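You operate a simulated robot arm through the tools that you are given. There is no shell and no other tool.

The job below is to be done with a simulated robot arm. You get a single attempt, and the scene is never put back.

JOB
Swap the shim under the bracket foot for one that closes the gap.
Fine: release the clamp, pull the old shim out, read the gap, use one shim only and clamp again.

The check looks at the end state, three seconds after you hand in, the way a careful person would. Anything else that was tipped, shoved, dropped, spilled or broken makes it a failure.

ROBOT AND FRAMES
A 6-joint arm with a two-finger gripper, fixed in place. Base frame: the origin is at the foot of the arm, x ahead of it, y to its left, z up; the work surface is at about z = 0. Units: mm, degrees, N and s.
With the tool pointing down near the work surface it reaches from about 180 to 480 mm from the base axis. Its first joint turns from -66.0 to 66.0 degrees. Payload 1.76 kg.
The tool frame sits at the grasp point between the pads (the TCP): z along the fingers, y along the line on which they close. The tips reach 29 mm beyond it. Largest opening 82 mm; the body of the gripper starts 58 mm behind the TCP.
Orientation is that of the tool frame in the base frame, as a unit quaternion [x, y, z, w]. With the fingers straight down and closing along the base's y, the tool's x points along the base's -x, its y along +y and its z along -z.

CONTROLS
- The arm moves only by the tool step_arm. Its argument "steps" is a list of rows, each a list of 6 numbers: the shift along the tool's x, y, z in units of 25 mm (1.0 is 25 mm), then the turn, a rotation vector about the tool's x, y, z in units of 5 degrees (1.0 is 5 degrees). In form: [[dx, dy, dz, rx, ry, rz], ...]. A call has 1 to 20 rows; each row shifts and turns the commanded pose from where the row before left it, along the tool's axes as they then stand. "fingers" is the gripper command, from -1 (fully open) to 1 (shut), values between in proportion, set as the call begins (left out, the last holds). A call with a number of a shift or a turn outside -1 to 1 is refused whole. Each row takes 0.2 s and may step no farther than 50 mm and 8.6 degrees from the row before; otherwise, or with a gripper value out of range, the whole call is refused. A pose out of reach is approached as far as the arm can. The call stops where the force on the tool passes 90 N (or 10 N more than at its start, if that is more) or the arm is blocked; 0.2 s more then pass. Each finger halts on what it meets, pressing with about 30 N; the grip force reading is that of the motor and also rises with nothing between the fingers. The clock runs only during rows and for 0.2 s after the last one: add rows that do not move to give the fingers time. It gives the time, the measured TCP pose, the force on the tool (base axes), the opening and the grip force at its end, in the units of the frame above (readings bear some noise), with the torque about the TCP (base axes, N m) and any sound that the robot's microphone picked up.
- Cameras (640 x 400 px; columns grow to the right, rows downward): "scene" is fixed at [70.4, 330, 438]; the picture's right is [-0.73, -0.68, 0.00], its down [-0.31, 0.33, -0.89] and it looks along [0.61, -0.65, -0.45] (base axes); focal length 214 px, centre (320, 200). "wrist" rides on the gripper at [79, 4, -89] in the tool frame; the picture's right is [-0.05, 1.00, 0.00], its down [-0.71, -0.04, -0.71] and it looks along [-0.71, -0.04, 0.71] (tool axes); focal length 256 px, centre (320, 200). There is no depth. A picture from a camera that has moved, and an enlarged one, comes with that camera's place and axes in the base frame and with its lens. The place of the scene camera against the robot may be out by one fixed shift of up to 12 mm in any direction.
- capture(camera): a new picture of that camera. It takes no simulated time.
- inspect(camera, box): a new picture of the part [left, top, right, bottom] of that camera's present view, enlarged. It takes no simulated time.
- close_job(): hands the job in; it is judged then, once.

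Places have to be worked out from the pictures, the camera data and where the tool is seen. Open the gripper and draw the arm clear of the work before you hand the job in, unless the task says otherwise.

The tools are called after "Emit:" as a command line: name --pt "numbers of a row" for each row, then --argument value for the rest, lists and objects as JSON in quotes. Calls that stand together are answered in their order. step_arm: Moves the arm, as the interface text tells. Its arguments: {"type":"object","properties":{"steps":{"type":"array","items":{"type":"array","items":{"type":"number"}}},"fingers":{"type":"number"}},"required":["steps"]} The other tools are called the same way: capture (camera) takes a picture; inspect (camera, box) takes an enlarged picture of a part of a camera's view; close_job () hands the job in.

At the start:

```text
clock: 0.0
eef_pos: [211.8, 120.2, 346.6]
tcp_rot: [-0.001, 1.0, 0.0, 0.0]
ft_force: [0.3, 0.3, 0.1]
torque: [0.02, 0.0, -0.01]
width: 82.1
finger_force: 0.0
```

scene: 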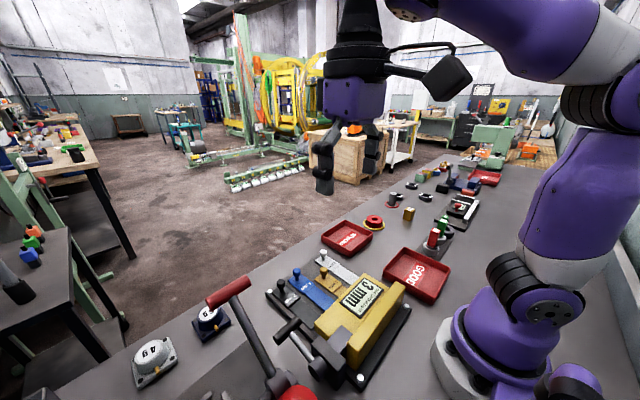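
wrist: 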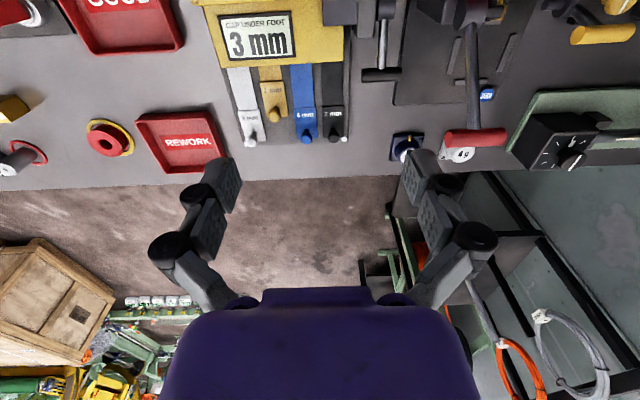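

I'll look closely at the scene before moving: the bracket, shims and clamp.

Emit:
inspect --camera "scene" --box '[190, 210, 430, 400]'

Emit:
inspect --camera "wrist" --box '[180, 0, 520, 180]'

Emit:
inspect --camera "scene" --box '[320, 150, 520, 310]'

```text
2.11 times, centred on (310, 305) of scene
camera zoom: at [70.4, 330.0, 438.0], right [-0.73, -0.68, 0.0], down [-0.31, 0.33, -0.89], along [0.61, -0.65, -0.45], focal length 452 px, centre (341, -21)
```

zoom: 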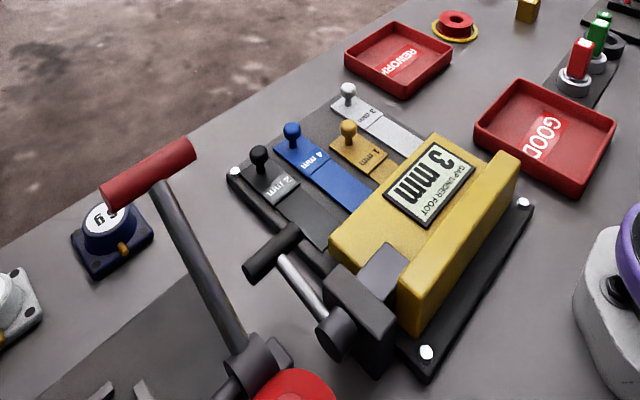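

```text
1.88 times, centred on (350, 90) of wrist
camera zoom: at [132.0, 123.4, 436.1], right [0.05, 1.0, 0.0], down [0.71, -0.04, 0.71], along [0.71, -0.04, -0.71], focal length 482 px, centre (264, 407)
```

zoom: 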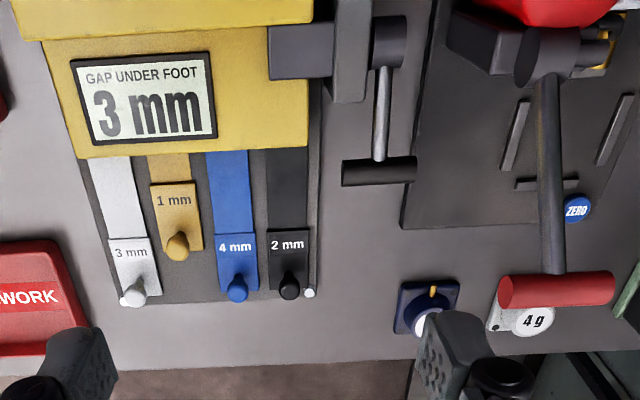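

```text
2.50 times, centred on (420, 230) of scene
camera zoom: at [70.4, 330.0, 438.0], right [-0.73, -0.68, 0.0], down [-0.31, 0.33, -0.89], along [0.61, -0.65, -0.45], focal length 536 px, centre (70, 125)
```

zoom: 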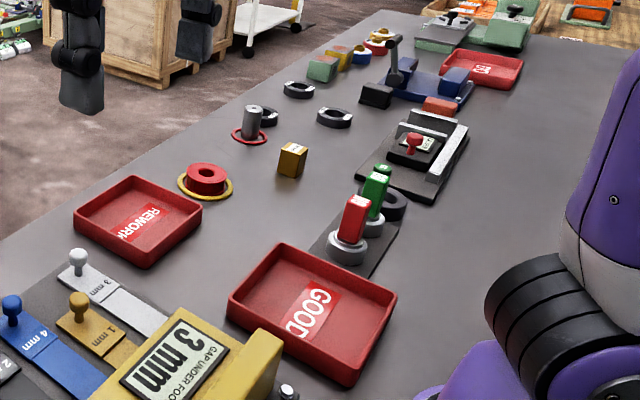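

The bracket sits at about x 170–255, y −25–147, with shim handles near x≈385 and a T-handle clamp on its +y side. I'll zoom in on the clamp and on the shim ends.

Emit:
inspect --camera "scene" --box '[265, 300, 365, 395]'

Emit:
inspect --camera "wrist" --box '[300, 0, 440, 110]'

Emit:
inspect --camera "scene" --box '[265, 240, 365, 310]'

Emit:
inspect --camera "wrist" --box '[215, 40, 365, 160]'

```text
4.21 times, centred on (315, 348) of scene
camera zoom: at [70.4, 330.0, 438.0], right [-0.73, -0.68, 0.0], down [-0.31, 0.33, -0.89], along [0.61, -0.65, -0.45], focal length 903 px, centre (341, -421)
```

zoom: 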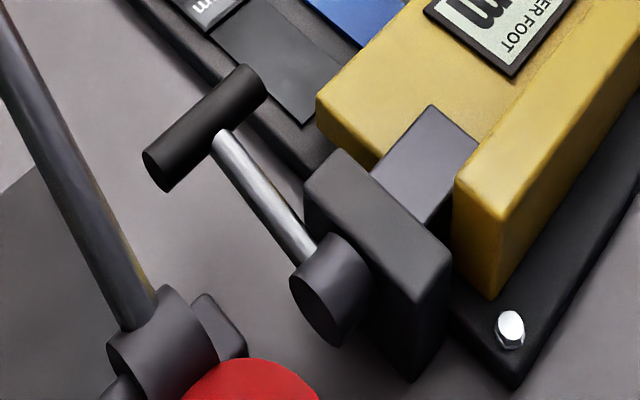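

```text
3.64 times, centred on (370, 55) of wrist
camera zoom: at [132.0, 123.4, 436.1], right [0.05, 1.0, 0.0], down [0.71, -0.04, 0.71], along [0.71, -0.04, -0.71], focal length 931 px, centre (138, 727)
```

zoom: 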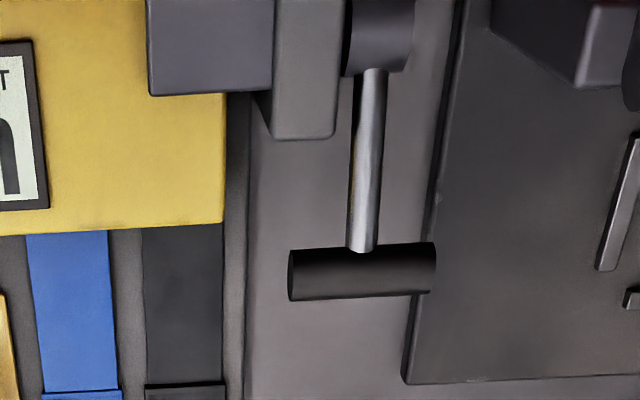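

```text
5.71 times, centred on (315, 275) of scene
camera zoom: at [70.4, 330.0, 438.0], right [-0.73, -0.68, 0.0], down [-0.31, 0.33, -0.89], along [0.61, -0.65, -0.45], focal length 1226 px, centre (349, -229)
```

zoom: 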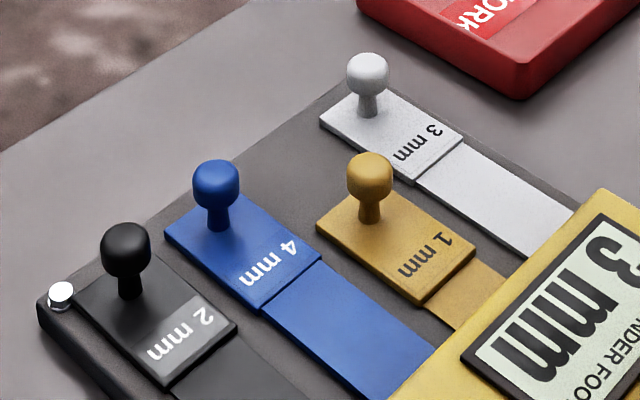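

```text
3.33 times, centred on (290, 100) of wrist
camera zoom: at [132.0, 123.4, 436.1], right [0.05, 1.0, 0.0], down [0.71, -0.04, 0.71], along [0.71, -0.04, -0.71], focal length 853 px, centre (420, 533)
```

zoom: 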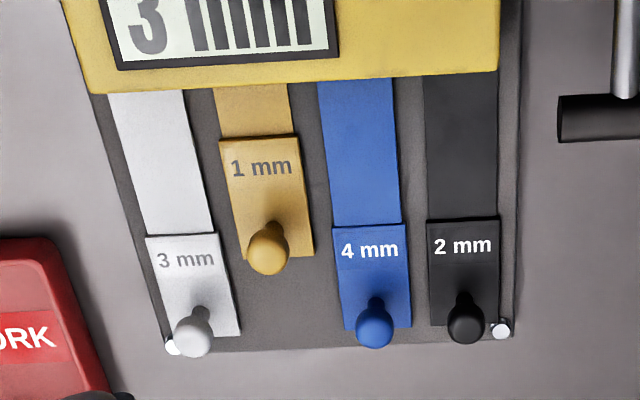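

The lever appears to pivot about a y-axis hub near (195, 201, 49), with its T-grip near (266, 200, 67). The neighbouring red-handled lever is tall, at about (278, 241+, 210), and must be avoided. I'll yaw the tool −90° while still high, so the camera ends up on the −y side, and look again.

Emit:
step_arm --pt "0 0 0 0 0 -1" --pt "0 0 0 0 0 -1" --pt "0 0 0 0 0 -1" --pt "0 0 0 0 0 -1" --pt "0 0 0 0 0 -1" --pt "0 0 0 0 0 -1" --pt "0 0 0 0 0 -1" --pt "0 0 0 0 0 -1" --pt "0 0 0 0 0 -1" --pt "0 0 0 0 0 -1" --pt "0 0 0 0 0 -1" --pt "0 0 0 0 0 -1" --pt "0 0 0 0 0 -1" --pt "0 0 0 0 0 -1" --pt "0 0 0 0 0 -1" --pt "0 0 0 0 0 -1" --pt "0 0 0 0 0 -1" --pt "0 0 0 0 0 -1" --pt "0 0 0 0 0 0"

Emit:
capture --camera "wrist"

Emit:
capture --camera "scene"

```text
clock: 4.0
eef_pos: [210.3, 120.6, 347.9]
tcp_rot: [0.708, -0.706, -0.001, -0.001]
ft_force: [-0.2, 0.2, 0.0]
torque: [0.01, 0.0, -0.01]
width: 82.1
finger_force: 0.0
```

```text
taken
camera wrist: at [207.2, 39.9, 436.1], right [-1.0, 0.05, 0.0], down [0.04, 0.7, 0.71], along [0.04, 0.71, -0.71], focal length 256 px, centre (320, 200)
```

wrist: 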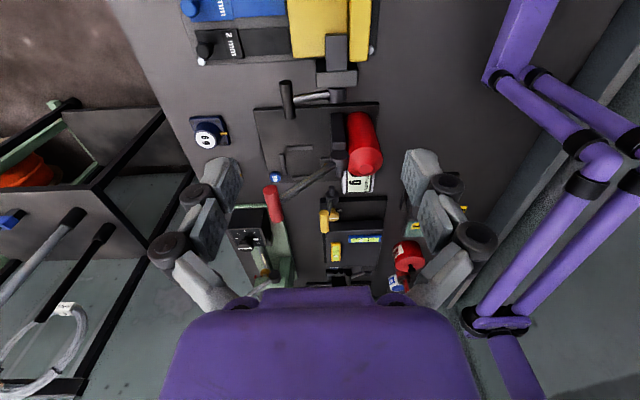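

```text
taken
```

scene: 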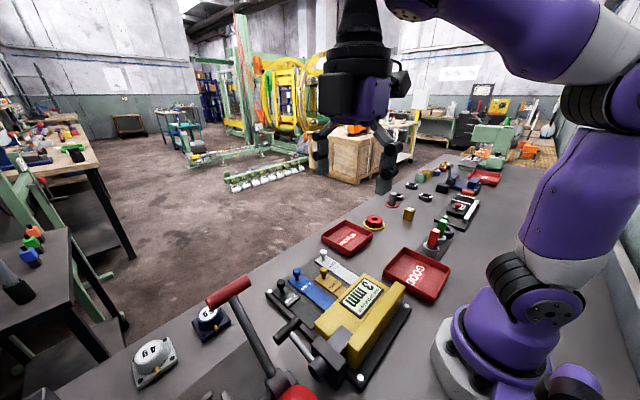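

Yaw done cleanly. I'll zoom in on the clamp from this new side.

Emit:
inspect --camera "wrist" --box '[250, 0, 400, 110]'

Emit:
inspect --camera "wrist" --box '[240, 70, 400, 210]'

```text
3.64 times, centred on (325, 55) of wrist
camera zoom: at [207.2, 39.9, 436.1], right [-1.0, 0.05, 0.0], down [0.04, 0.7, 0.71], along [0.04, 0.71, -0.71], focal length 931 px, centre (302, 727)
```

zoom: 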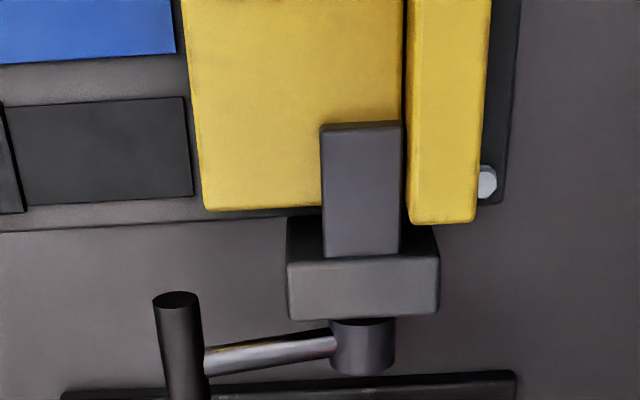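

```text
2.86 times, centred on (320, 140) of wrist
camera zoom: at [207.2, 39.9, 436.1], right [-1.0, 0.05, 0.0], down [0.04, 0.7, 0.71], along [0.04, 0.71, -0.71], focal length 731 px, centre (320, 371)
```

zoom: 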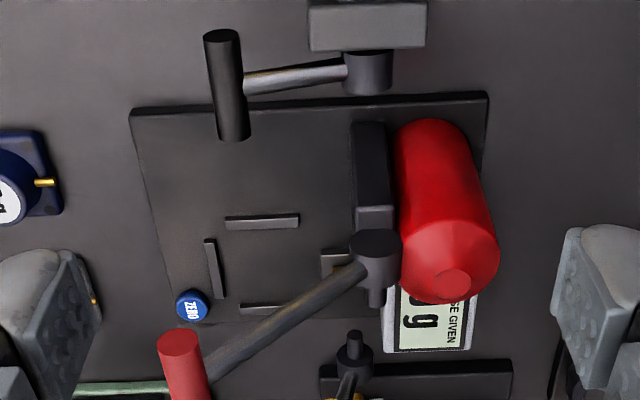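

Triangulating from the two wrist views puts the T-bar centre at about (263, 200, 67), spanning y 174–229, with the hub near (191, 199, 63). I'll grip its −y half, staying clear of the red lever, so first I hover at (263, 187, 135) with the fingers half open.

Emit:
step_arm --pt "-0.9 -0.7 0 0 0 0" --pt "-0.9 -0.7 0 0 0 0" --pt "-0.86 -0.71 0 0 0 0" --pt "0 0 1 0 0 0" --pt "0 0 1 0 0 0" --pt "0 0 1 0 0 0" --pt "0 0 1 0 0 0" --pt "0 0 1 0 0 0" --pt "0 0 1 0 0 0" --pt "0 0 1 0 0 0" --pt "0 0 1 0 0 0" --pt "0 0 0.5 0 0 0" --pt "0 0 0 0 0 0" --fingers 0

Emit:
capture --camera "wrist"

Emit:
capture --camera "scene"

```text
clock: 6.8
eef_pos: [263.4, 188.1, 134.9]
tcp_rot: [0.707, -0.707, -0.001, -0.001]
ft_force: [1.0, 0.1, -0.5]
torque: [0.02, 0.0, 0.03]
width: 41.1
finger_force: 0.1
```

```text
taken
camera wrist: at [259.9, 106.7, 223.6], right [-1.0, 0.05, 0.0], down [0.04, 0.7, 0.71], along [0.04, 0.71, -0.71], focal length 256 px, centre (320, 200)
```

wrist: 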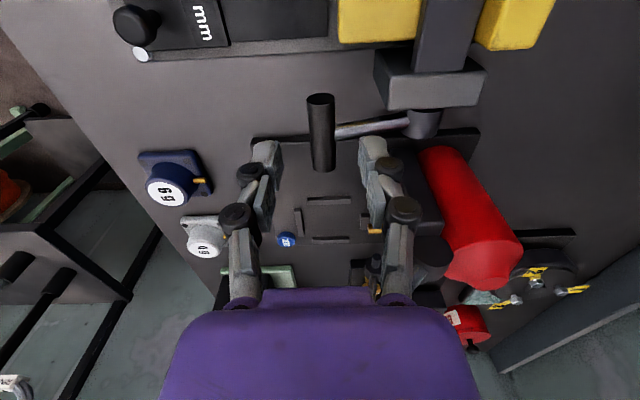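

```text
taken
```

scene: 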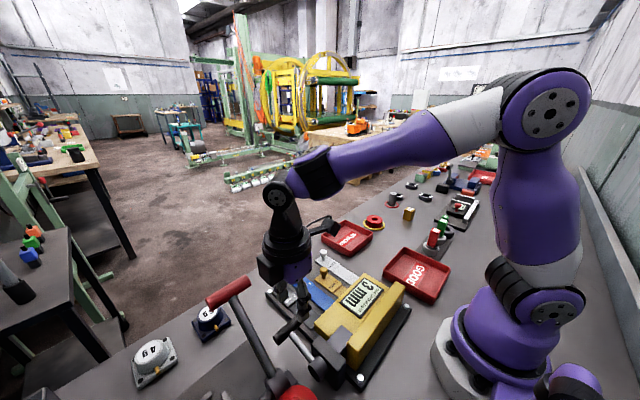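

The closer view confirms the bar at (264, 200.5, ~68) and the hub at about (193, 200, 55), radius about 72. I'm descending so the fingers straddle the bar, then closing.

Emit:
step_arm --pt "0 0 0.7 0 0 0" --pt "0 0 0.7 0 0 0" --pt "0.03 0 0.7 0 0 0" --pt "0 0 0.56 0 0 0" --pt "0 0 0 0 0 0"

Emit:
capture --camera "wrist"

Emit:
inspect --camera "scene" --box '[230, 220, 390, 400]'

```text
clock: 8.0
eef_pos: [263.6, 187.0, 67.8]
tcp_rot: [0.707, -0.707, 0.0, -0.001]
ft_force: [-0.7, -0.1, -0.4]
torque: [-0.03, 0.01, 0.0]
width: 41.2
finger_force: 0.0
```

```text
taken
camera wrist: at [259.8, 106.1, 156.8], right [-1.0, 0.05, 0.0], down [0.04, 0.7, 0.71], along [0.04, 0.71, -0.71], focal length 256 px, centre (320, 200)
```

wrist: 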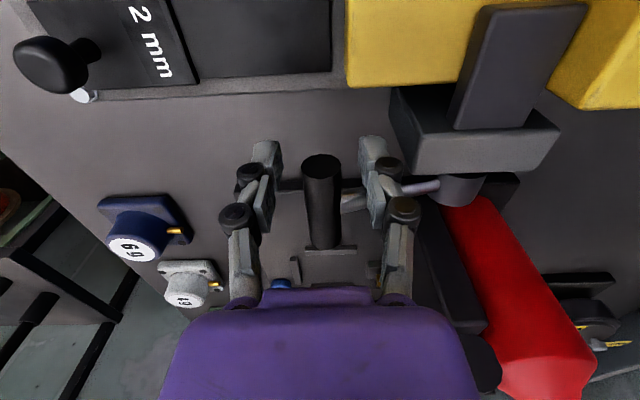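

```text
2.22 times, centred on (310, 310) of scene
camera zoom: at [70.4, 330.0, 438.0], right [-0.73, -0.68, 0.0], down [-0.31, 0.33, -0.89], along [0.61, -0.65, -0.45], focal length 477 px, centre (342, -44)
```

zoom: 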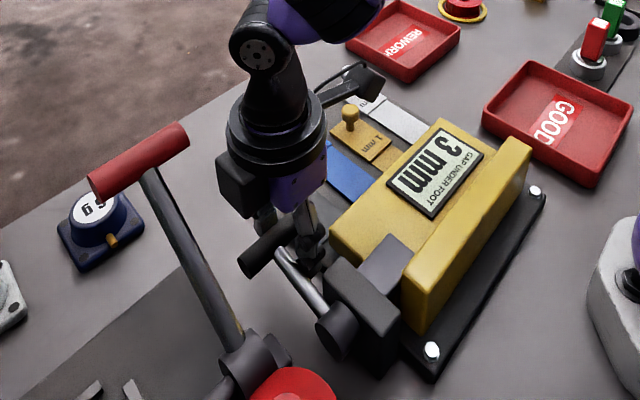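

The bar is centred between the pads. Closing on it.

Emit:
step_arm --pt "0 0 0 0 0 0" --pt "0 0 0 0 0 0" --pt "0 0 0 0 0 0" --fingers 1

Emit:
capture --camera "wrist"

```text
clock: 8.8
eef_pos: [262.3, 186.9, 67.0]
tcp_rot: [0.708, -0.706, -0.003, 0.0]
ft_force: [-18.3, 6.6, -7.5]
torque: [0.17, -0.04, -0.37]
width: 16.9
finger_force: 35.6
```

```text
taken
camera wrist: at [259.2, 106.2, 156.3], right [-1.0, 0.05, 0.0], down [0.04, 0.71, 0.71], along [0.03, 0.71, -0.71], focal length 256 px, centre (320, 200)
```

wrist: 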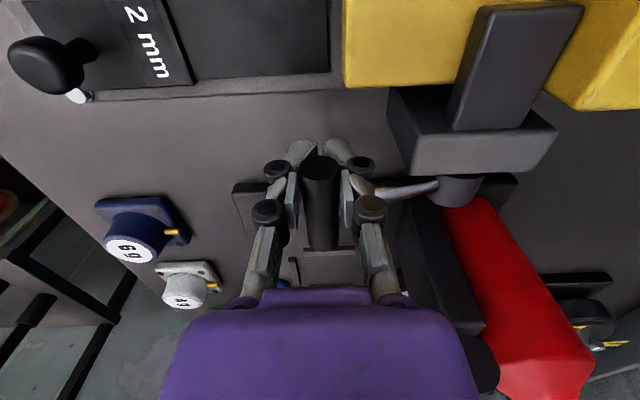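

The grip is firm on the 17 mm bar. I'll lift it a small amount along the arc and watch the forces.

Emit:
step_arm --pt "0 0.03 -0.15 0 0 0" --pt "0 0.04 -0.15 0 0 0" --pt "0 0.04 -0.15 0 0 0" --pt "0 0 0 0 0 0"

```text
clock: 9.8
eef_pos: [257.6, 187.2, 78.0]
tcp_rot: [0.709, -0.705, -0.004, 0.003]
ft_force: [-45.0, 19.1, -26.8]
torque: [-0.35, -0.29, -0.38]
width: 16.2
finger_force: 36.1
```

The response fits a hub at about (195, 45) with radius about 70.5; the bar is now at roughly 28° elevation. Continuing along that corrected arc to 48°.

Emit:
step_arm --pt "0 0.205 -0.187 0 0 0" --pt "0 0.205 -0.187 0 0 0" --pt "0 0.168 -0.18 0 0 0" --pt "0 0.168 -0.18 0 0 0" --pt "0 0 0 0 0 0"

Emit:
inspect --camera "scene" --box '[230, 220, 430, 400]'

```text
clock: 11.0
eef_pos: [244.3, 186.4, 98.5]
tcp_rot: [-0.705, 0.709, 0.0, 0.001]
ft_force: [0.5, -19.1, -1.7]
torque: [0.15, -0.06, 0.16]
width: 16.4
finger_force: 35.9
```

```text
2.22 times, centred on (330, 310) of scene
camera zoom: at [70.4, 330.0, 438.0], right [-0.73, -0.68, 0.0], down [-0.31, 0.33, -0.89], along [0.61, -0.65, -0.45], focal length 477 px, centre (298, -44)
```

zoom: 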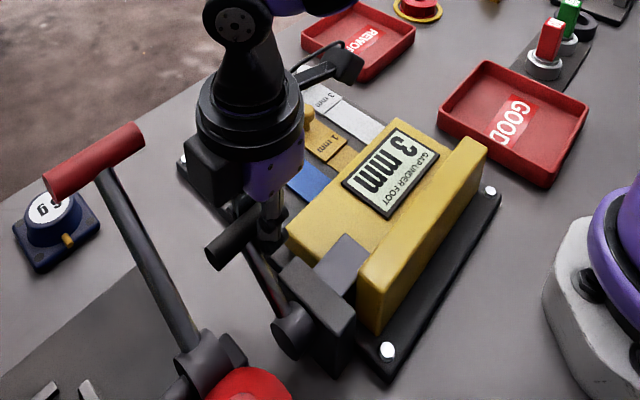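

The lever is turning freely, now at about 47°, and the forces are low. Continuing to roughly 78°.

Emit:
step_arm --pt "0 0.18 -0.19 0 0 0" --pt "0 0.18 -0.19 0 0 0" --pt "0 0.224 -0.114 0 0 0" --pt "0 0.224 -0.114 0 0 0" --pt "0 0 0 0 0 0"

Emit:
inspect --camera "scene" --box '[230, 220, 430, 400]'

```text
clock: 12.2
eef_pos: [221.0, 188.3, 113.8]
tcp_rot: [0.709, -0.706, -0.002, -0.001]
ft_force: [-4.6, 7.7, -11.6]
torque: [0.15, -0.07, -0.21]
width: 16.3
finger_force: 35.9
```

```text
2.22 times, centred on (330, 310) of scene
camera zoom: at [70.4, 330.1, 438.0], right [-0.73, -0.68, 0.0], down [-0.31, 0.33, -0.89], along [0.61, -0.65, -0.45], focal length 477 px, centre (298, -44)
```

zoom: 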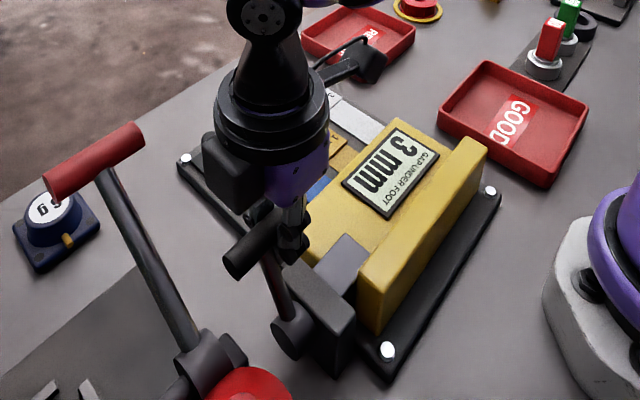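

Now near 69°, tracking well. Continuing towards 88° and slightly past it.

Emit:
step_arm --pt "0 0.24 -0.08 0 0 0" --pt "0 0.24 -0.08 0 0 0" --pt "0 0.25 -0.04 0 0 0" --pt "0 0.25 -0.03 0 0 0" --pt "0 0 0 0 0 0"

Emit:
inspect --camera "scene" --box '[230, 220, 430, 400]'

Emit:
capture --camera "wrist"

```text
clock: 13.1
eef_pos: [210.0, 186.8, 119.1]
tcp_rot: [-0.7, 0.714, -0.005, 0.012]
ft_force: [32.6, -1.5, -20.3]
torque: [0.01, 0.0, 0.65]
width: 16.5
finger_force: 35.8
stopped in row 4: the force on the tool passed its limit at 91 N (the readings are from after the stop); the commanded pose is now the measured one
```

```text
2.22 times, centred on (330, 310) of scene
camera zoom: at [70.4, 330.1, 438.0], right [-0.73, -0.68, 0.0], down [-0.31, 0.33, -0.89], along [0.61, -0.65, -0.45], focal length 477 px, centre (298, -44)
```

zoom: 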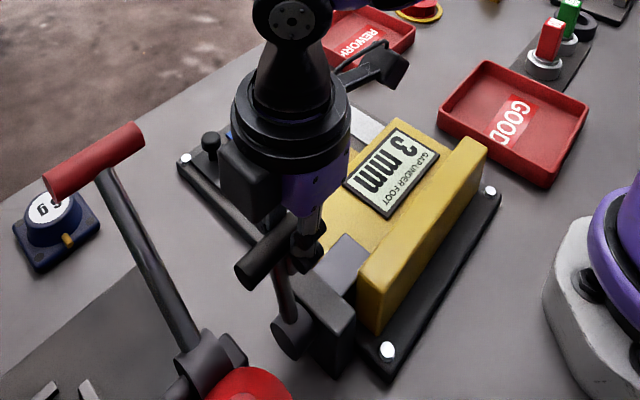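

```text
taken
camera wrist: at [202.2, 105.6, 207.0], right [-1.0, 0.07, -0.02], down [0.03, 0.7, 0.71], along [0.07, 0.71, -0.7], focal length 256 px, centre (320, 200)
```

wrist: 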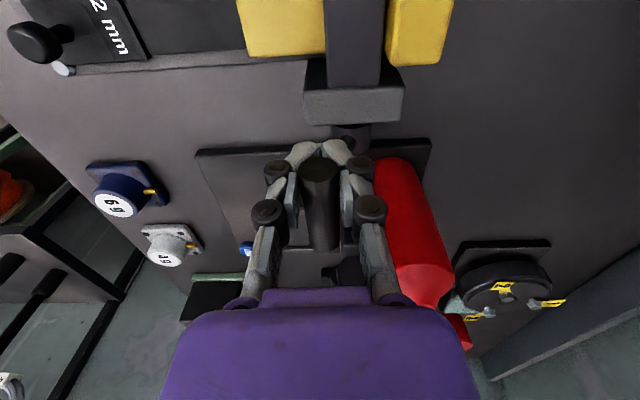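

The lever hit a stop at about 78–80°, so it is probably fully released. I'll open the fingers slightly and check that it stays up.

Emit:
step_arm --pt "0 0 0 0 0 0" --pt "0 0 0 0 0 0" --pt "0 0 0 0 0 0" --fingers 0.2

Emit:
inspect --camera "scene" --box '[230, 220, 430, 400]'

Emit:
capture --camera "wrist"

```text
clock: 13.9
eef_pos: [206.6, 186.6, 118.5]
tcp_rot: [-0.702, 0.712, -0.004, 0.009]
ft_force: [-0.4, 1.1, 0.0]
torque: [0.05, -0.03, -0.01]
width: 33.2
finger_force: 0.1
```

```text
2.22 times, centred on (330, 310) of scene
camera zoom: at [70.4, 330.0, 438.0], right [-0.73, -0.68, 0.0], down [-0.31, 0.33, -0.89], along [0.61, -0.65, -0.45], focal length 477 px, centre (298, -44)
```

zoom: 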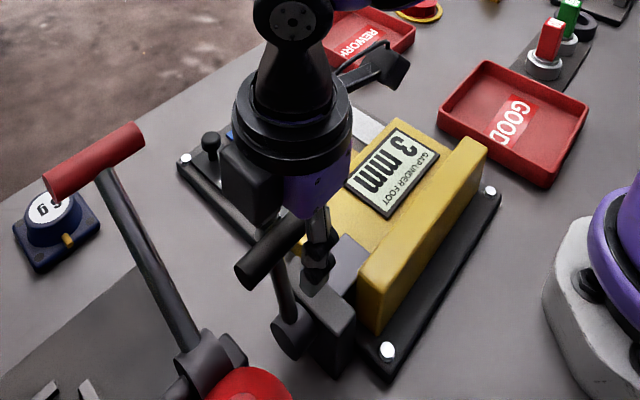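

```text
taken
camera wrist: at [201.1, 105.8, 207.3], right [-1.0, 0.07, -0.02], down [0.04, 0.7, 0.71], along [0.06, 0.71, -0.7], focal length 256 px, centre (320, 200)
```

wrist: 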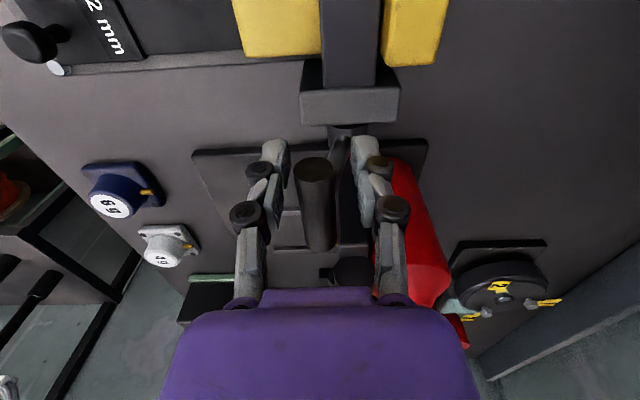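

The lever holds its upright position. I'll rise clear of it and pull back for a view of the foot and the readout.

Emit:
step_arm --pt "0 0 -0.8 0 0 0" --pt "0 0 -1 0 0 0" --pt "0 0 -1 0 0 0" --pt "0 0 -1 0 0 0" --pt "0 0 -1 0 0 0" --pt "0.8 -0.5 -0.5 0 0 0" --pt "1 -1 0 0 0 0" --pt "1 -1 0 0 0 0" --pt "1 -1 0 0 0 0" --pt "1 -1 0 0 0 0" --pt "0 0 0 0 0 0"

Emit:
capture --camera "wrist"

Emit:
inspect --camera "scene" --box '[230, 220, 430, 400]'

```text
clock: 16.3
eef_pos: [316.4, 64.8, 252.8]
tcp_rot: [-0.703, 0.712, -0.004, 0.009]
ft_force: [-0.4, 0.9, -0.5]
torque: [-0.03, 0.01, 0.01]
width: 32.8
finger_force: 0.1
```

```text
taken
camera wrist: at [310.2, -15.6, 340.7], right [-1.0, 0.07, -0.02], down [0.03, 0.7, 0.71], along [0.06, 0.71, -0.7], focal length 256 px, centre (320, 200)
```

wrist: 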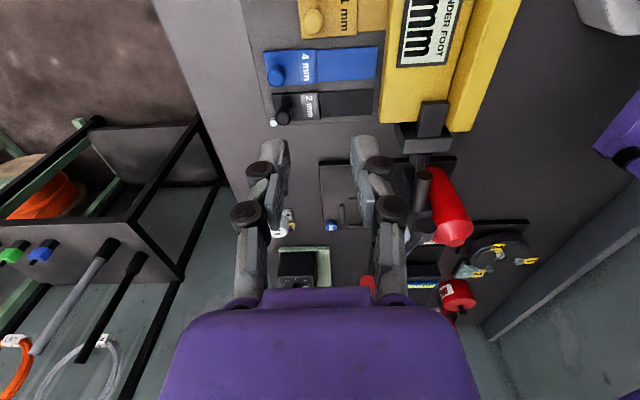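

```text
2.22 times, centred on (330, 310) of scene
camera zoom: at [70.4, 330.0, 438.0], right [-0.73, -0.68, 0.0], down [-0.31, 0.33, -0.89], along [0.61, -0.65, -0.45], focal length 477 px, centre (298, -44)
```

zoom: 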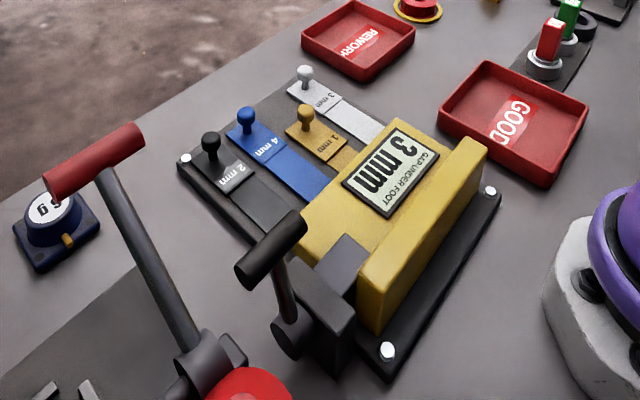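

The readout still shows 3 mm with the 1 mm shim in. Yellow knob ≈ (327, 38, 44), blue ≈ (371, 86, 40), black ≈ (373, 137, 40). I'll level the tool and hover above the yellow knob.

Emit:
step_arm --pt "0 0 0 -0.21 0.08 -0.146" --pt "0.55 -0.2 0 0 0 0" --pt "0.5 -0.2 1 0 0 0" --pt "0 0 1 0 0 0" --pt "0 0 1 0 0 0" --pt "0 0 1 0 0 0" --pt "0 0 0.8 0 0 0" --pt "0 0 0 0 0 0" --fingers 0.1

Emit:
capture --camera "wrist"

Emit:
inspect --camera "scene" --box '[230, 220, 430, 400]'

```text
clock: 18.1
eef_pos: [325.9, 38.0, 132.3]
tcp_rot: [-0.707, 0.707, 0.001, 0.0]
ft_force: [0.1, 0.0, -0.4]
torque: [-0.04, -0.01, -0.02]
width: 37.1
finger_force: 0.0
```

```text
taken
camera wrist: at [322.3, -42.3, 221.4], right [-1.0, 0.05, 0.0], down [0.04, 0.71, 0.71], along [0.04, 0.71, -0.71], focal length 256 px, centre (320, 200)
```

wrist: 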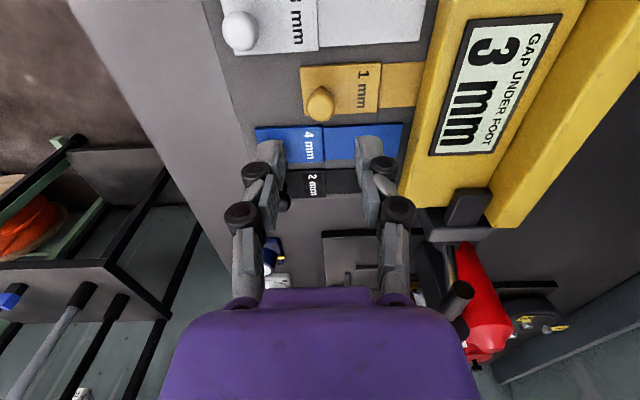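

```text
2.22 times, centred on (330, 310) of scene
camera zoom: at [70.4, 330.0, 438.0], right [-0.73, -0.68, 0.0], down [-0.31, 0.33, -0.89], along [0.61, -0.65, -0.45], focal length 477 px, centre (298, -44)
```

zoom: 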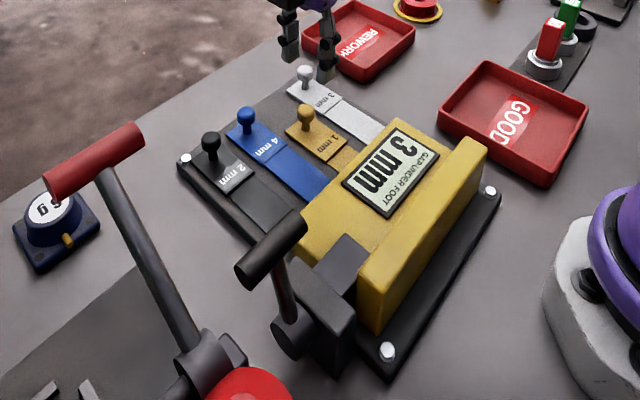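

I'll zoom in on the knob to judge its head and plate heights.

Emit:
inspect --camera "wrist" --box '[260, 40, 430, 150]'

Emit:
inspect --camera "scene" --box '[300, 240, 400, 310]'

```text
3.64 times, centred on (345, 95) of wrist
camera zoom: at [322.3, -42.3, 221.4], right [-1.0, 0.05, 0.0], down [0.04, 0.71, 0.71], along [0.04, 0.71, -0.71], focal length 931 px, centre (229, 582)
```

zoom: 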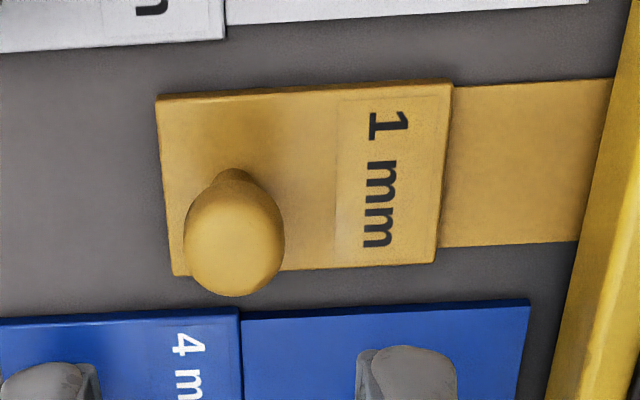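

```text
5.71 times, centred on (350, 275) of scene
camera zoom: at [70.4, 330.0, 438.0], right [-0.73, -0.68, 0.0], down [-0.31, 0.33, -0.89], along [0.61, -0.65, -0.45], focal length 1226 px, centre (149, -229)
```

zoom: 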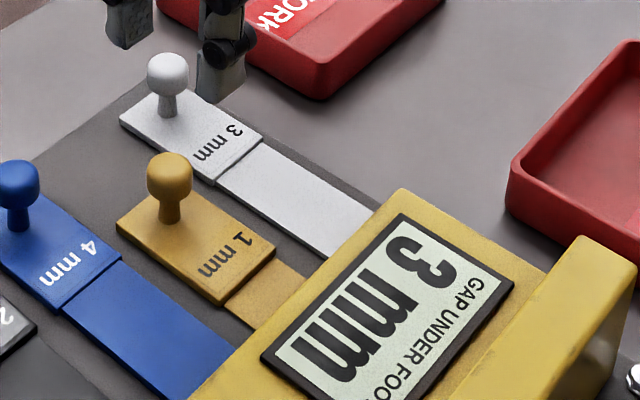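

The knob head is about 22 mm across, centred near (326, 38.5, 46), and the plate top is at about z 19. Descending to TCP z=54 (tips at about z 25).

Emit:
step_arm --pt "0 0 0.9 0 0 0" --pt "0 0 0.9 0 0 0" --pt "0 0 0.8 0 0 0" --pt "0 0 0.53 0 0 0" --pt "0 0 0 0 0 0"

Emit:
capture --camera "wrist"

Emit:
inspect --camera "scene" --box '[280, 220, 400, 310]'

```text
clock: 19.3
eef_pos: [325.7, 38.9, 53.0]
tcp_rot: [0.707, -0.707, -0.001, 0.0]
ft_force: [0.0, -0.3, -0.1]
torque: [0.04, -0.02, -0.03]
width: 36.7
finger_force: 0.0
```

```text
taken
camera wrist: at [322.2, -42.2, 142.9], right [-1.0, 0.05, 0.0], down [0.04, 0.71, 0.71], along [0.04, 0.71, -0.71], focal length 256 px, centre (320, 200)
```

wrist: 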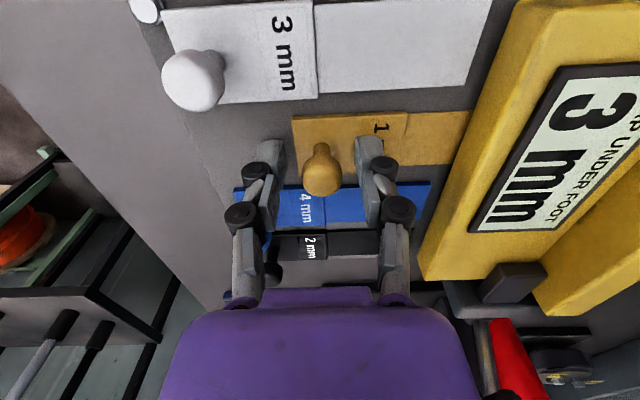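

```text
4.44 times, centred on (340, 265) of scene
camera zoom: at [70.4, 330.0, 438.0], right [-0.73, -0.68, 0.0], down [-0.31, 0.33, -0.89], along [0.61, -0.65, -0.45], focal length 953 px, centre (231, -89)
```

zoom: 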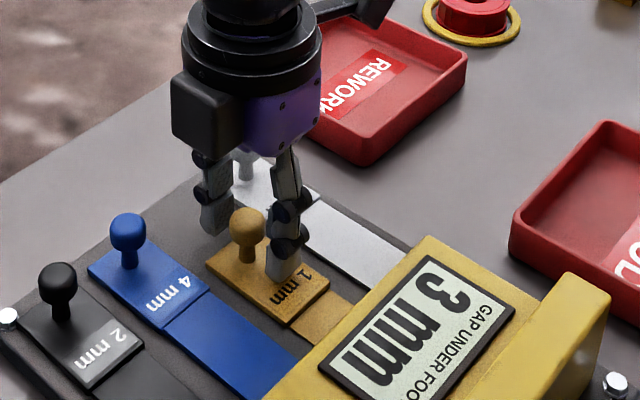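

The knob sits between the fingers and the tips clear the plate. Closing.

Emit:
step_arm --pt "0 0 0 0 0 0" --pt "0 0 0 0 0 0" --pt "0 0 0 0 0 0" --fingers 1

Emit:
capture --camera "wrist"

```text
clock: 20.1
eef_pos: [325.4, 38.2, 54.0]
tcp_rot: [0.707, -0.707, -0.002, 0.0]
ft_force: [0.7, -0.5, 0.8]
torque: [0.05, -0.11, -0.02]
width: 19.5
finger_force: 36.1
```

```text
taken
camera wrist: at [322.3, -42.2, 143.1], right [-1.0, 0.05, 0.0], down [0.04, 0.71, 0.71], along [0.04, 0.71, -0.71], focal length 256 px, centre (320, 200)
```

wrist: 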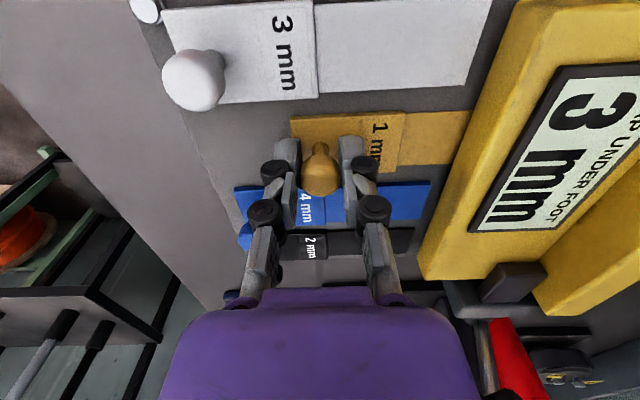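

The knob is held with very low force. Pulling the 1 mm shim out along +x, gently at first.

Emit:
step_arm --pt "0 -0.2 0 0 0 0" --pt "0 -0.2 0 0 0 0" --pt "0 0 0 0 0 0"

Emit:
capture --camera "wrist"

```text
clock: 20.9
eef_pos: [336.1, 39.1, 54.2]
tcp_rot: [-0.706, 0.708, 0.0, 0.0]
ft_force: [0.2, -3.3, -3.5]
torque: [0.09, 0.01, 0.05]
width: 19.1
finger_force: 35.7
```

```text
taken
camera wrist: at [332.0, -42.1, 143.2], right [-1.0, 0.05, 0.0], down [0.04, 0.71, 0.71], along [0.04, 0.71, -0.71], focal length 256 px, centre (320, 200)
```

wrist: 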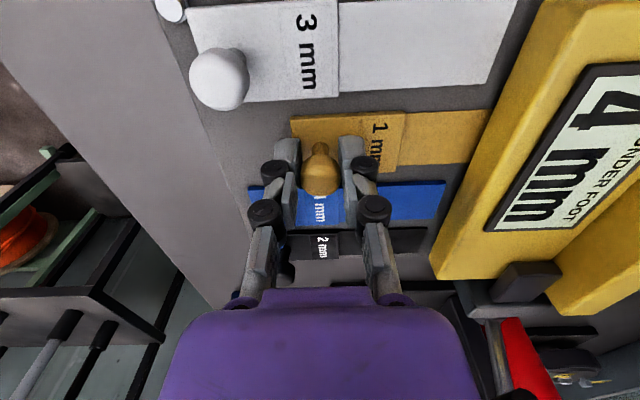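

The readout now says 4 mm, so the gap was 3 mm on top of the 1 mm shim. Continuing to pull the old shim to the parked line at x ≈ 371.

Emit:
step_arm --pt "0 -0.25 0 0 0 0" --pt "0 -0.25 0 0 0 0" --pt "0 -0.25 0 0 0 0" --pt "0 -0.25 0 0 0 0" --pt "0 -0.2 0 0 0 0" --pt "0 -0.2 0 0 0 0" --pt "0 0 0 0 0 0"

Emit:
capture --camera "wrist"

Emit:
inspect --camera "scene" --box '[230, 220, 430, 400]'

```text
clock: 22.5
eef_pos: [369.7, 38.8, 53.0]
tcp_rot: [0.708, -0.706, -0.001, 0.0]
ft_force: [-5.4, 15.5, 1.2]
torque: [0.59, 0.14, 0.04]
width: 19.5
finger_force: 35.8
```

```text
taken
camera wrist: at [366.8, -42.3, 143.1], right [-1.0, 0.05, 0.0], down [0.04, 0.7, 0.71], along [0.04, 0.71, -0.71], focal length 256 px, centre (320, 200)
```

wrist: 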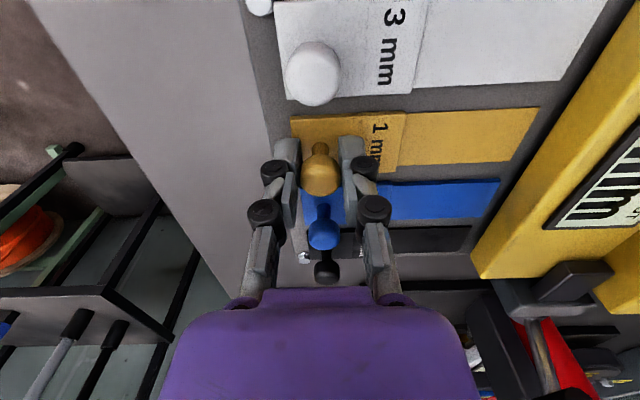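

```text
2.22 times, centred on (330, 310) of scene
camera zoom: at [70.4, 330.0, 438.0], right [-0.73, -0.68, 0.0], down [-0.31, 0.33, -0.89], along [0.61, -0.65, -0.45], focal length 477 px, centre (298, -44)
```

zoom: 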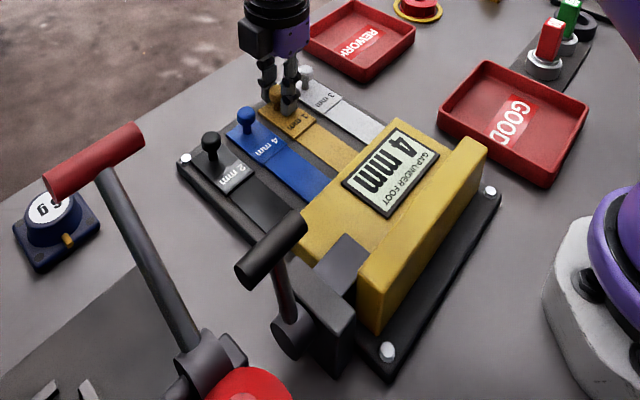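

The old shim now lies level with the parked ones and the readout shows 4 mm, so the 4 mm (blue) shim is the right one. I'll pull 2 mm more to match the parked line, then open and rise.

Emit:
step_arm --pt "0 -0.09 0 0 0 0" --pt "0 0 0 0 0 0"

Emit:
step_arm --pt "0 0 0 0 0 0" --pt "0 0 0 0 0 0" --pt "0 0 -0.5 0 0 0" --pt "0 0 -1 0 0 0" --pt "0 0 -1 0 0 0" --pt "0 0 -0.6 0 0 0" --pt "0 0 0 0 0 0" --fingers 0.1

Emit:
capture --camera "wrist"

Emit:
inspect --camera "scene" --box '[250, 230, 400, 330]'

```text
clock: 23.1
eef_pos: [369.4, 37.9, 54.6]
tcp_rot: [0.708, -0.706, -0.005, 0.002]
ft_force: [-32.4, 17.1, 19.5]
torque: [0.48, 0.93, 0.01]
width: 19.7
finger_force: 35.8
```

```text
clock: 24.7
eef_pos: [374.3, 38.3, 131.9]
tcp_rot: [-0.707, 0.707, 0.001, 0.0]
ft_force: [-0.5, 0.8, -0.1]
torque: [0.0, 0.0, 0.01]
width: 37.1
finger_force: 0.1
```

```text
taken
camera wrist: at [369.7, -42.3, 220.6], right [-1.0, 0.05, 0.0], down [0.04, 0.71, 0.71], along [0.04, 0.71, -0.71], focal length 256 px, centre (320, 200)
```

wrist: 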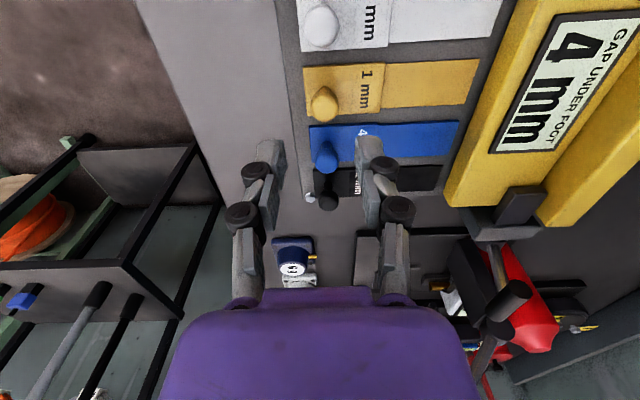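

```text
4.00 times, centred on (325, 280) of scene
camera zoom: at [70.4, 330.0, 438.0], right [-0.73, -0.68, 0.0], down [-0.31, 0.33, -0.89], along [0.61, -0.65, -0.45], focal length 858 px, centre (300, -120)
```

zoom: 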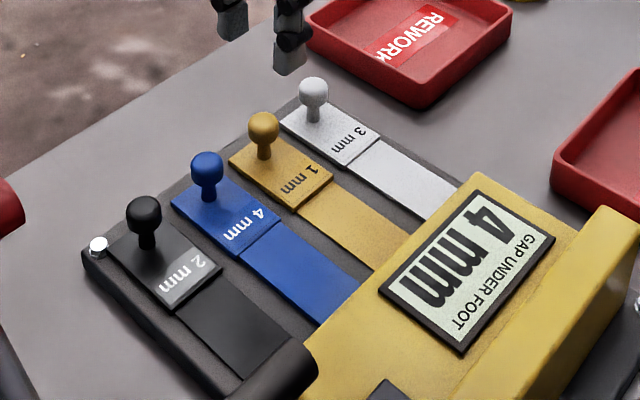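

The yellow shim rests level with its parked neighbours. The blue knob should be at about (371, 85, 42), so I'll hover there.

Emit:
step_arm --pt "-0.93 0.08 0 0 0 0" --pt "-0.93 0.07 0 0 0 0" --pt "0 0 0 0 0 0"

Emit:
capture --camera "wrist"

Emit:
inspect --camera "wrist" --box '[250, 30, 430, 150]'

```text
clock: 25.5
eef_pos: [369.2, 84.8, 131.3]
tcp_rot: [-0.707, 0.707, 0.001, 0.0]
ft_force: [0.4, -0.2, 0.0]
torque: [-0.02, 0.02, 0.02]
width: 37.2
finger_force: 0.0
```

```text
taken
camera wrist: at [365.7, 4.7, 220.5], right [-1.0, 0.05, 0.0], down [0.04, 0.71, 0.71], along [0.04, 0.71, -0.71], focal length 256 px, centre (320, 200)
```

wrist: 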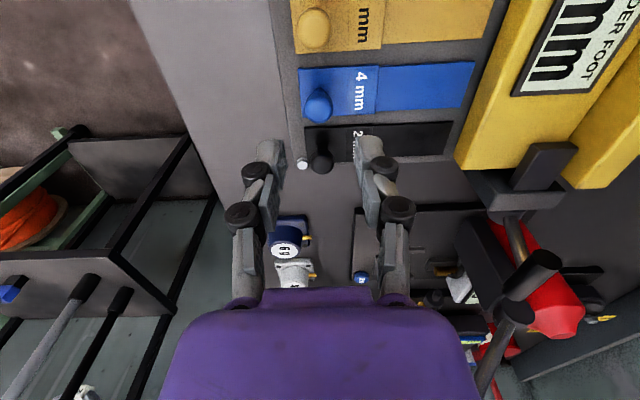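

```text
3.33 times, centred on (340, 90) of wrist
camera zoom: at [365.7, 4.7, 220.5], right [-1.0, 0.05, 0.0], down [0.04, 0.71, 0.71], along [0.04, 0.71, -0.71], focal length 853 px, centre (253, 567)
```

zoom: 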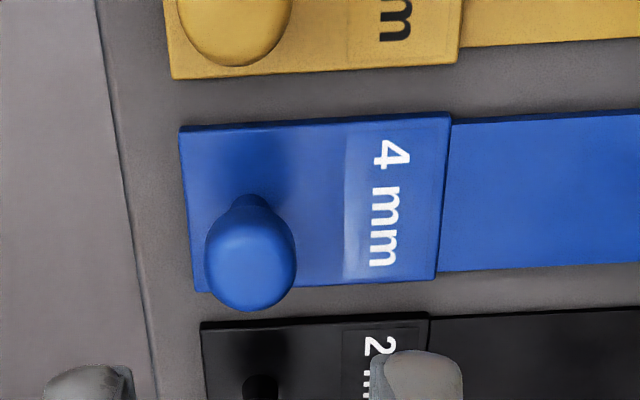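

The blue knob head reads at about (370.8, 87, 43). Nudging slightly, descending to z≈53.5 and closing.

Emit:
step_arm --pt "-0.07 -0.05 0.9 0 0 0" --pt "0 0 0.9 0 0 0" --pt "0 0 0.8 0 0 0" --pt "0 0 0.51 0 0 0" --pt "0 0 0 0 0 0"

Emit:
capture --camera "wrist"

```text
clock: 26.7
eef_pos: [368.9, 86.7, 52.7]
tcp_rot: [0.707, -0.707, -0.001, 0.001]
ft_force: [-0.4, 0.2, 0.0]
torque: [0.02, -0.01, -0.01]
width: 36.8
finger_force: 0.0
```

```text
taken
camera wrist: at [365.9, 6.0, 142.2], right [-1.0, 0.05, 0.0], down [0.04, 0.71, 0.71], along [0.04, 0.71, -0.71], focal length 256 px, centre (320, 200)
```

wrist: 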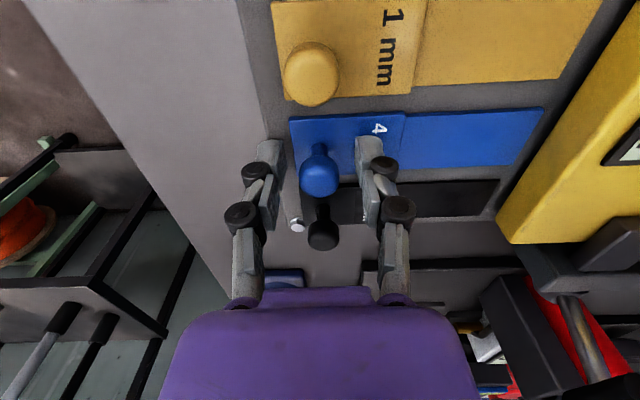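

The blue knob is centred between the fingers, the same picture as with the yellow one. Closing.

Emit:
step_arm --pt "0 0 0 0 0 0" --pt "0 0 0 0 0 0" --pt "0 0 0 0 0 0" --fingers 1

```text
clock: 27.5
eef_pos: [370.0, 85.7, 54.8]
tcp_rot: [-0.707, 0.707, 0.001, 0.0]
ft_force: [1.1, -0.3, 8.9]
torque: [-0.03, -0.04, -0.01]
width: 19.4
finger_force: 35.8
```

Gripped. Pushing the 4 mm shim in along −x with small steps, stopping part way to check.

Emit:
step_arm --pt "0 0.2 0 0 0 0" --pt "0 0.2 0 0 0 0" --pt "0 0.2 0 0 0 0" --pt "0 0 0 0 0 0"

Emit:
capture --camera "wrist"

Emit:
inspect --camera "scene" --box '[230, 220, 430, 400]'

```text
clock: 28.5
eef_pos: [354.8, 85.4, 53.5]
tcp_rot: [0.707, -0.707, -0.001, 0.0]
ft_force: [0.4, -0.7, 7.9]
torque: [0.2, -0.07, 0.01]
width: 19.5
finger_force: 35.9
```

```text
taken
camera wrist: at [351.2, 6.0, 142.7], right [-1.0, 0.05, 0.0], down [0.04, 0.71, 0.71], along [0.04, 0.71, -0.71], focal length 256 px, centre (320, 200)
```

wrist: 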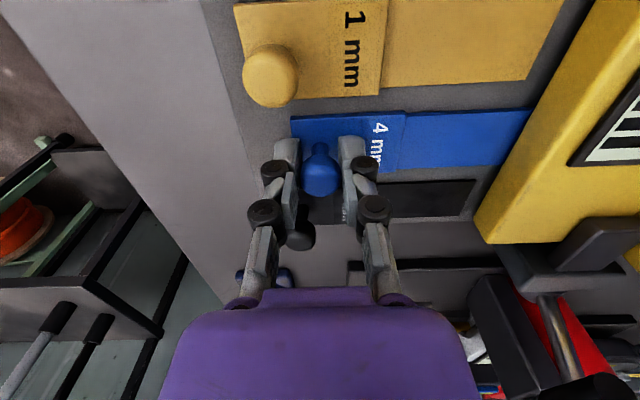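

```text
2.22 times, centred on (330, 310) of scene
camera zoom: at [70.3, 330.0, 438.0], right [-0.73, -0.68, 0.0], down [-0.31, 0.33, -0.89], along [0.61, -0.65, -0.45], focal length 477 px, centre (298, -44)
```

zoom: 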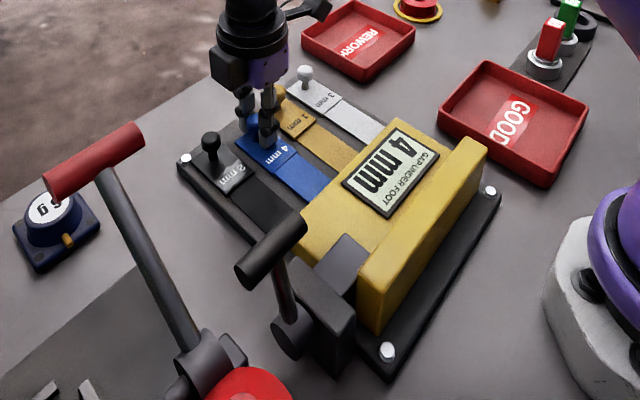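

Sliding freely. Continuing inward by 20 mm.

Emit:
step_arm --pt "0 0.2 0 0 0 0" --pt "0 0.2 0 0 0 0" --pt "0 0.2 0 0 0 0" --pt "0 0.2 0 0 0 0" --pt "0 0 0 0 0 0"

Emit:
inspect --camera "scene" --box '[230, 220, 430, 400]'

```text
clock: 29.7
eef_pos: [333.8, 86.6, 53.7]
tcp_rot: [-0.707, 0.707, 0.002, -0.001]
ft_force: [0.0, 0.6, -5.7]
torque: [0.17, -0.02, -0.02]
width: 19.4
finger_force: 35.6
```

```text
2.22 times, centred on (330, 310) of scene
camera zoom: at [70.4, 330.0, 438.0], right [-0.73, -0.68, 0.0], down [-0.31, 0.33, -0.89], along [0.61, -0.65, -0.45], focal length 477 px, centre (298, -44)
```

zoom: 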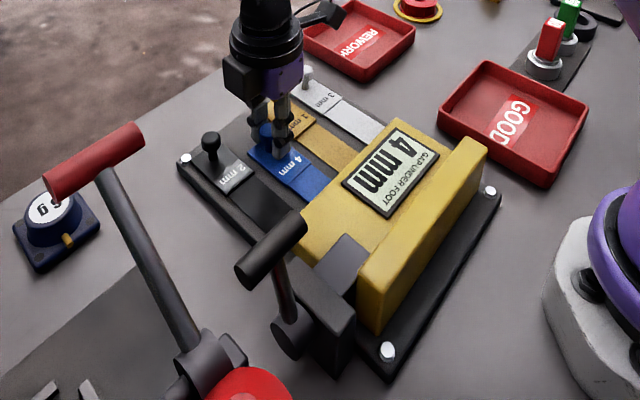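

Still free, and the readout is still at 4 mm. Pushing the last ~9 mm to the depth the old shim had (x≈325).

Emit:
step_arm --pt "0 0.12 0 0 0 0" --pt "0 0.12 0 0 0 0" --pt "0 0.1 0 0 0 0" --pt "0 0 0 0 0 0"

Emit:
inspect --camera "scene" --box '[230, 220, 430, 400]'

Emit:
capture --camera "wrist"

```text
clock: 30.7
eef_pos: [326.3, 86.1, 54.4]
tcp_rot: [0.708, -0.707, -0.001, -0.001]
ft_force: [1.0, 6.0, -15.4]
torque: [-0.01, -0.07, 0.0]
width: 19.4
finger_force: 35.7
```

```text
2.22 times, centred on (330, 310) of scene
camera zoom: at [70.4, 330.0, 438.0], right [-0.73, -0.68, 0.0], down [-0.31, 0.33, -0.89], along [0.61, -0.65, -0.45], focal length 477 px, centre (298, -44)
```

zoom: 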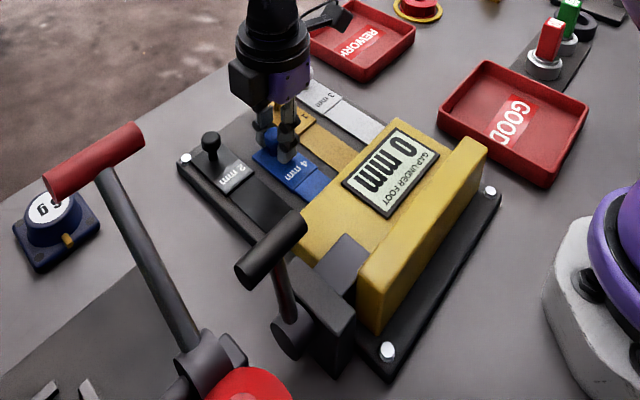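

```text
taken
camera wrist: at [322.9, 6.0, 142.8], right [-1.0, 0.05, 0.0], down [0.04, 0.71, 0.71], along [0.04, 0.71, -0.71], focal length 256 px, centre (320, 200)
```

wrist: 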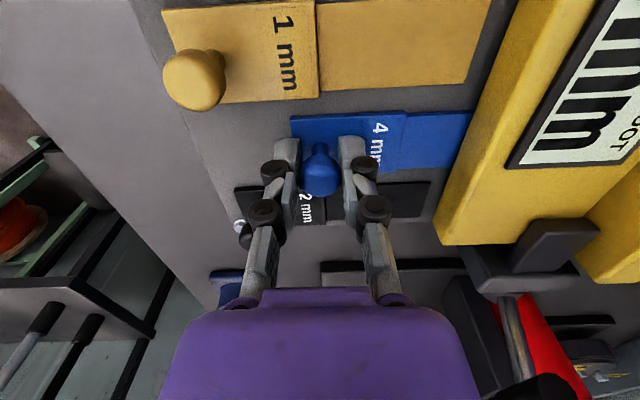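

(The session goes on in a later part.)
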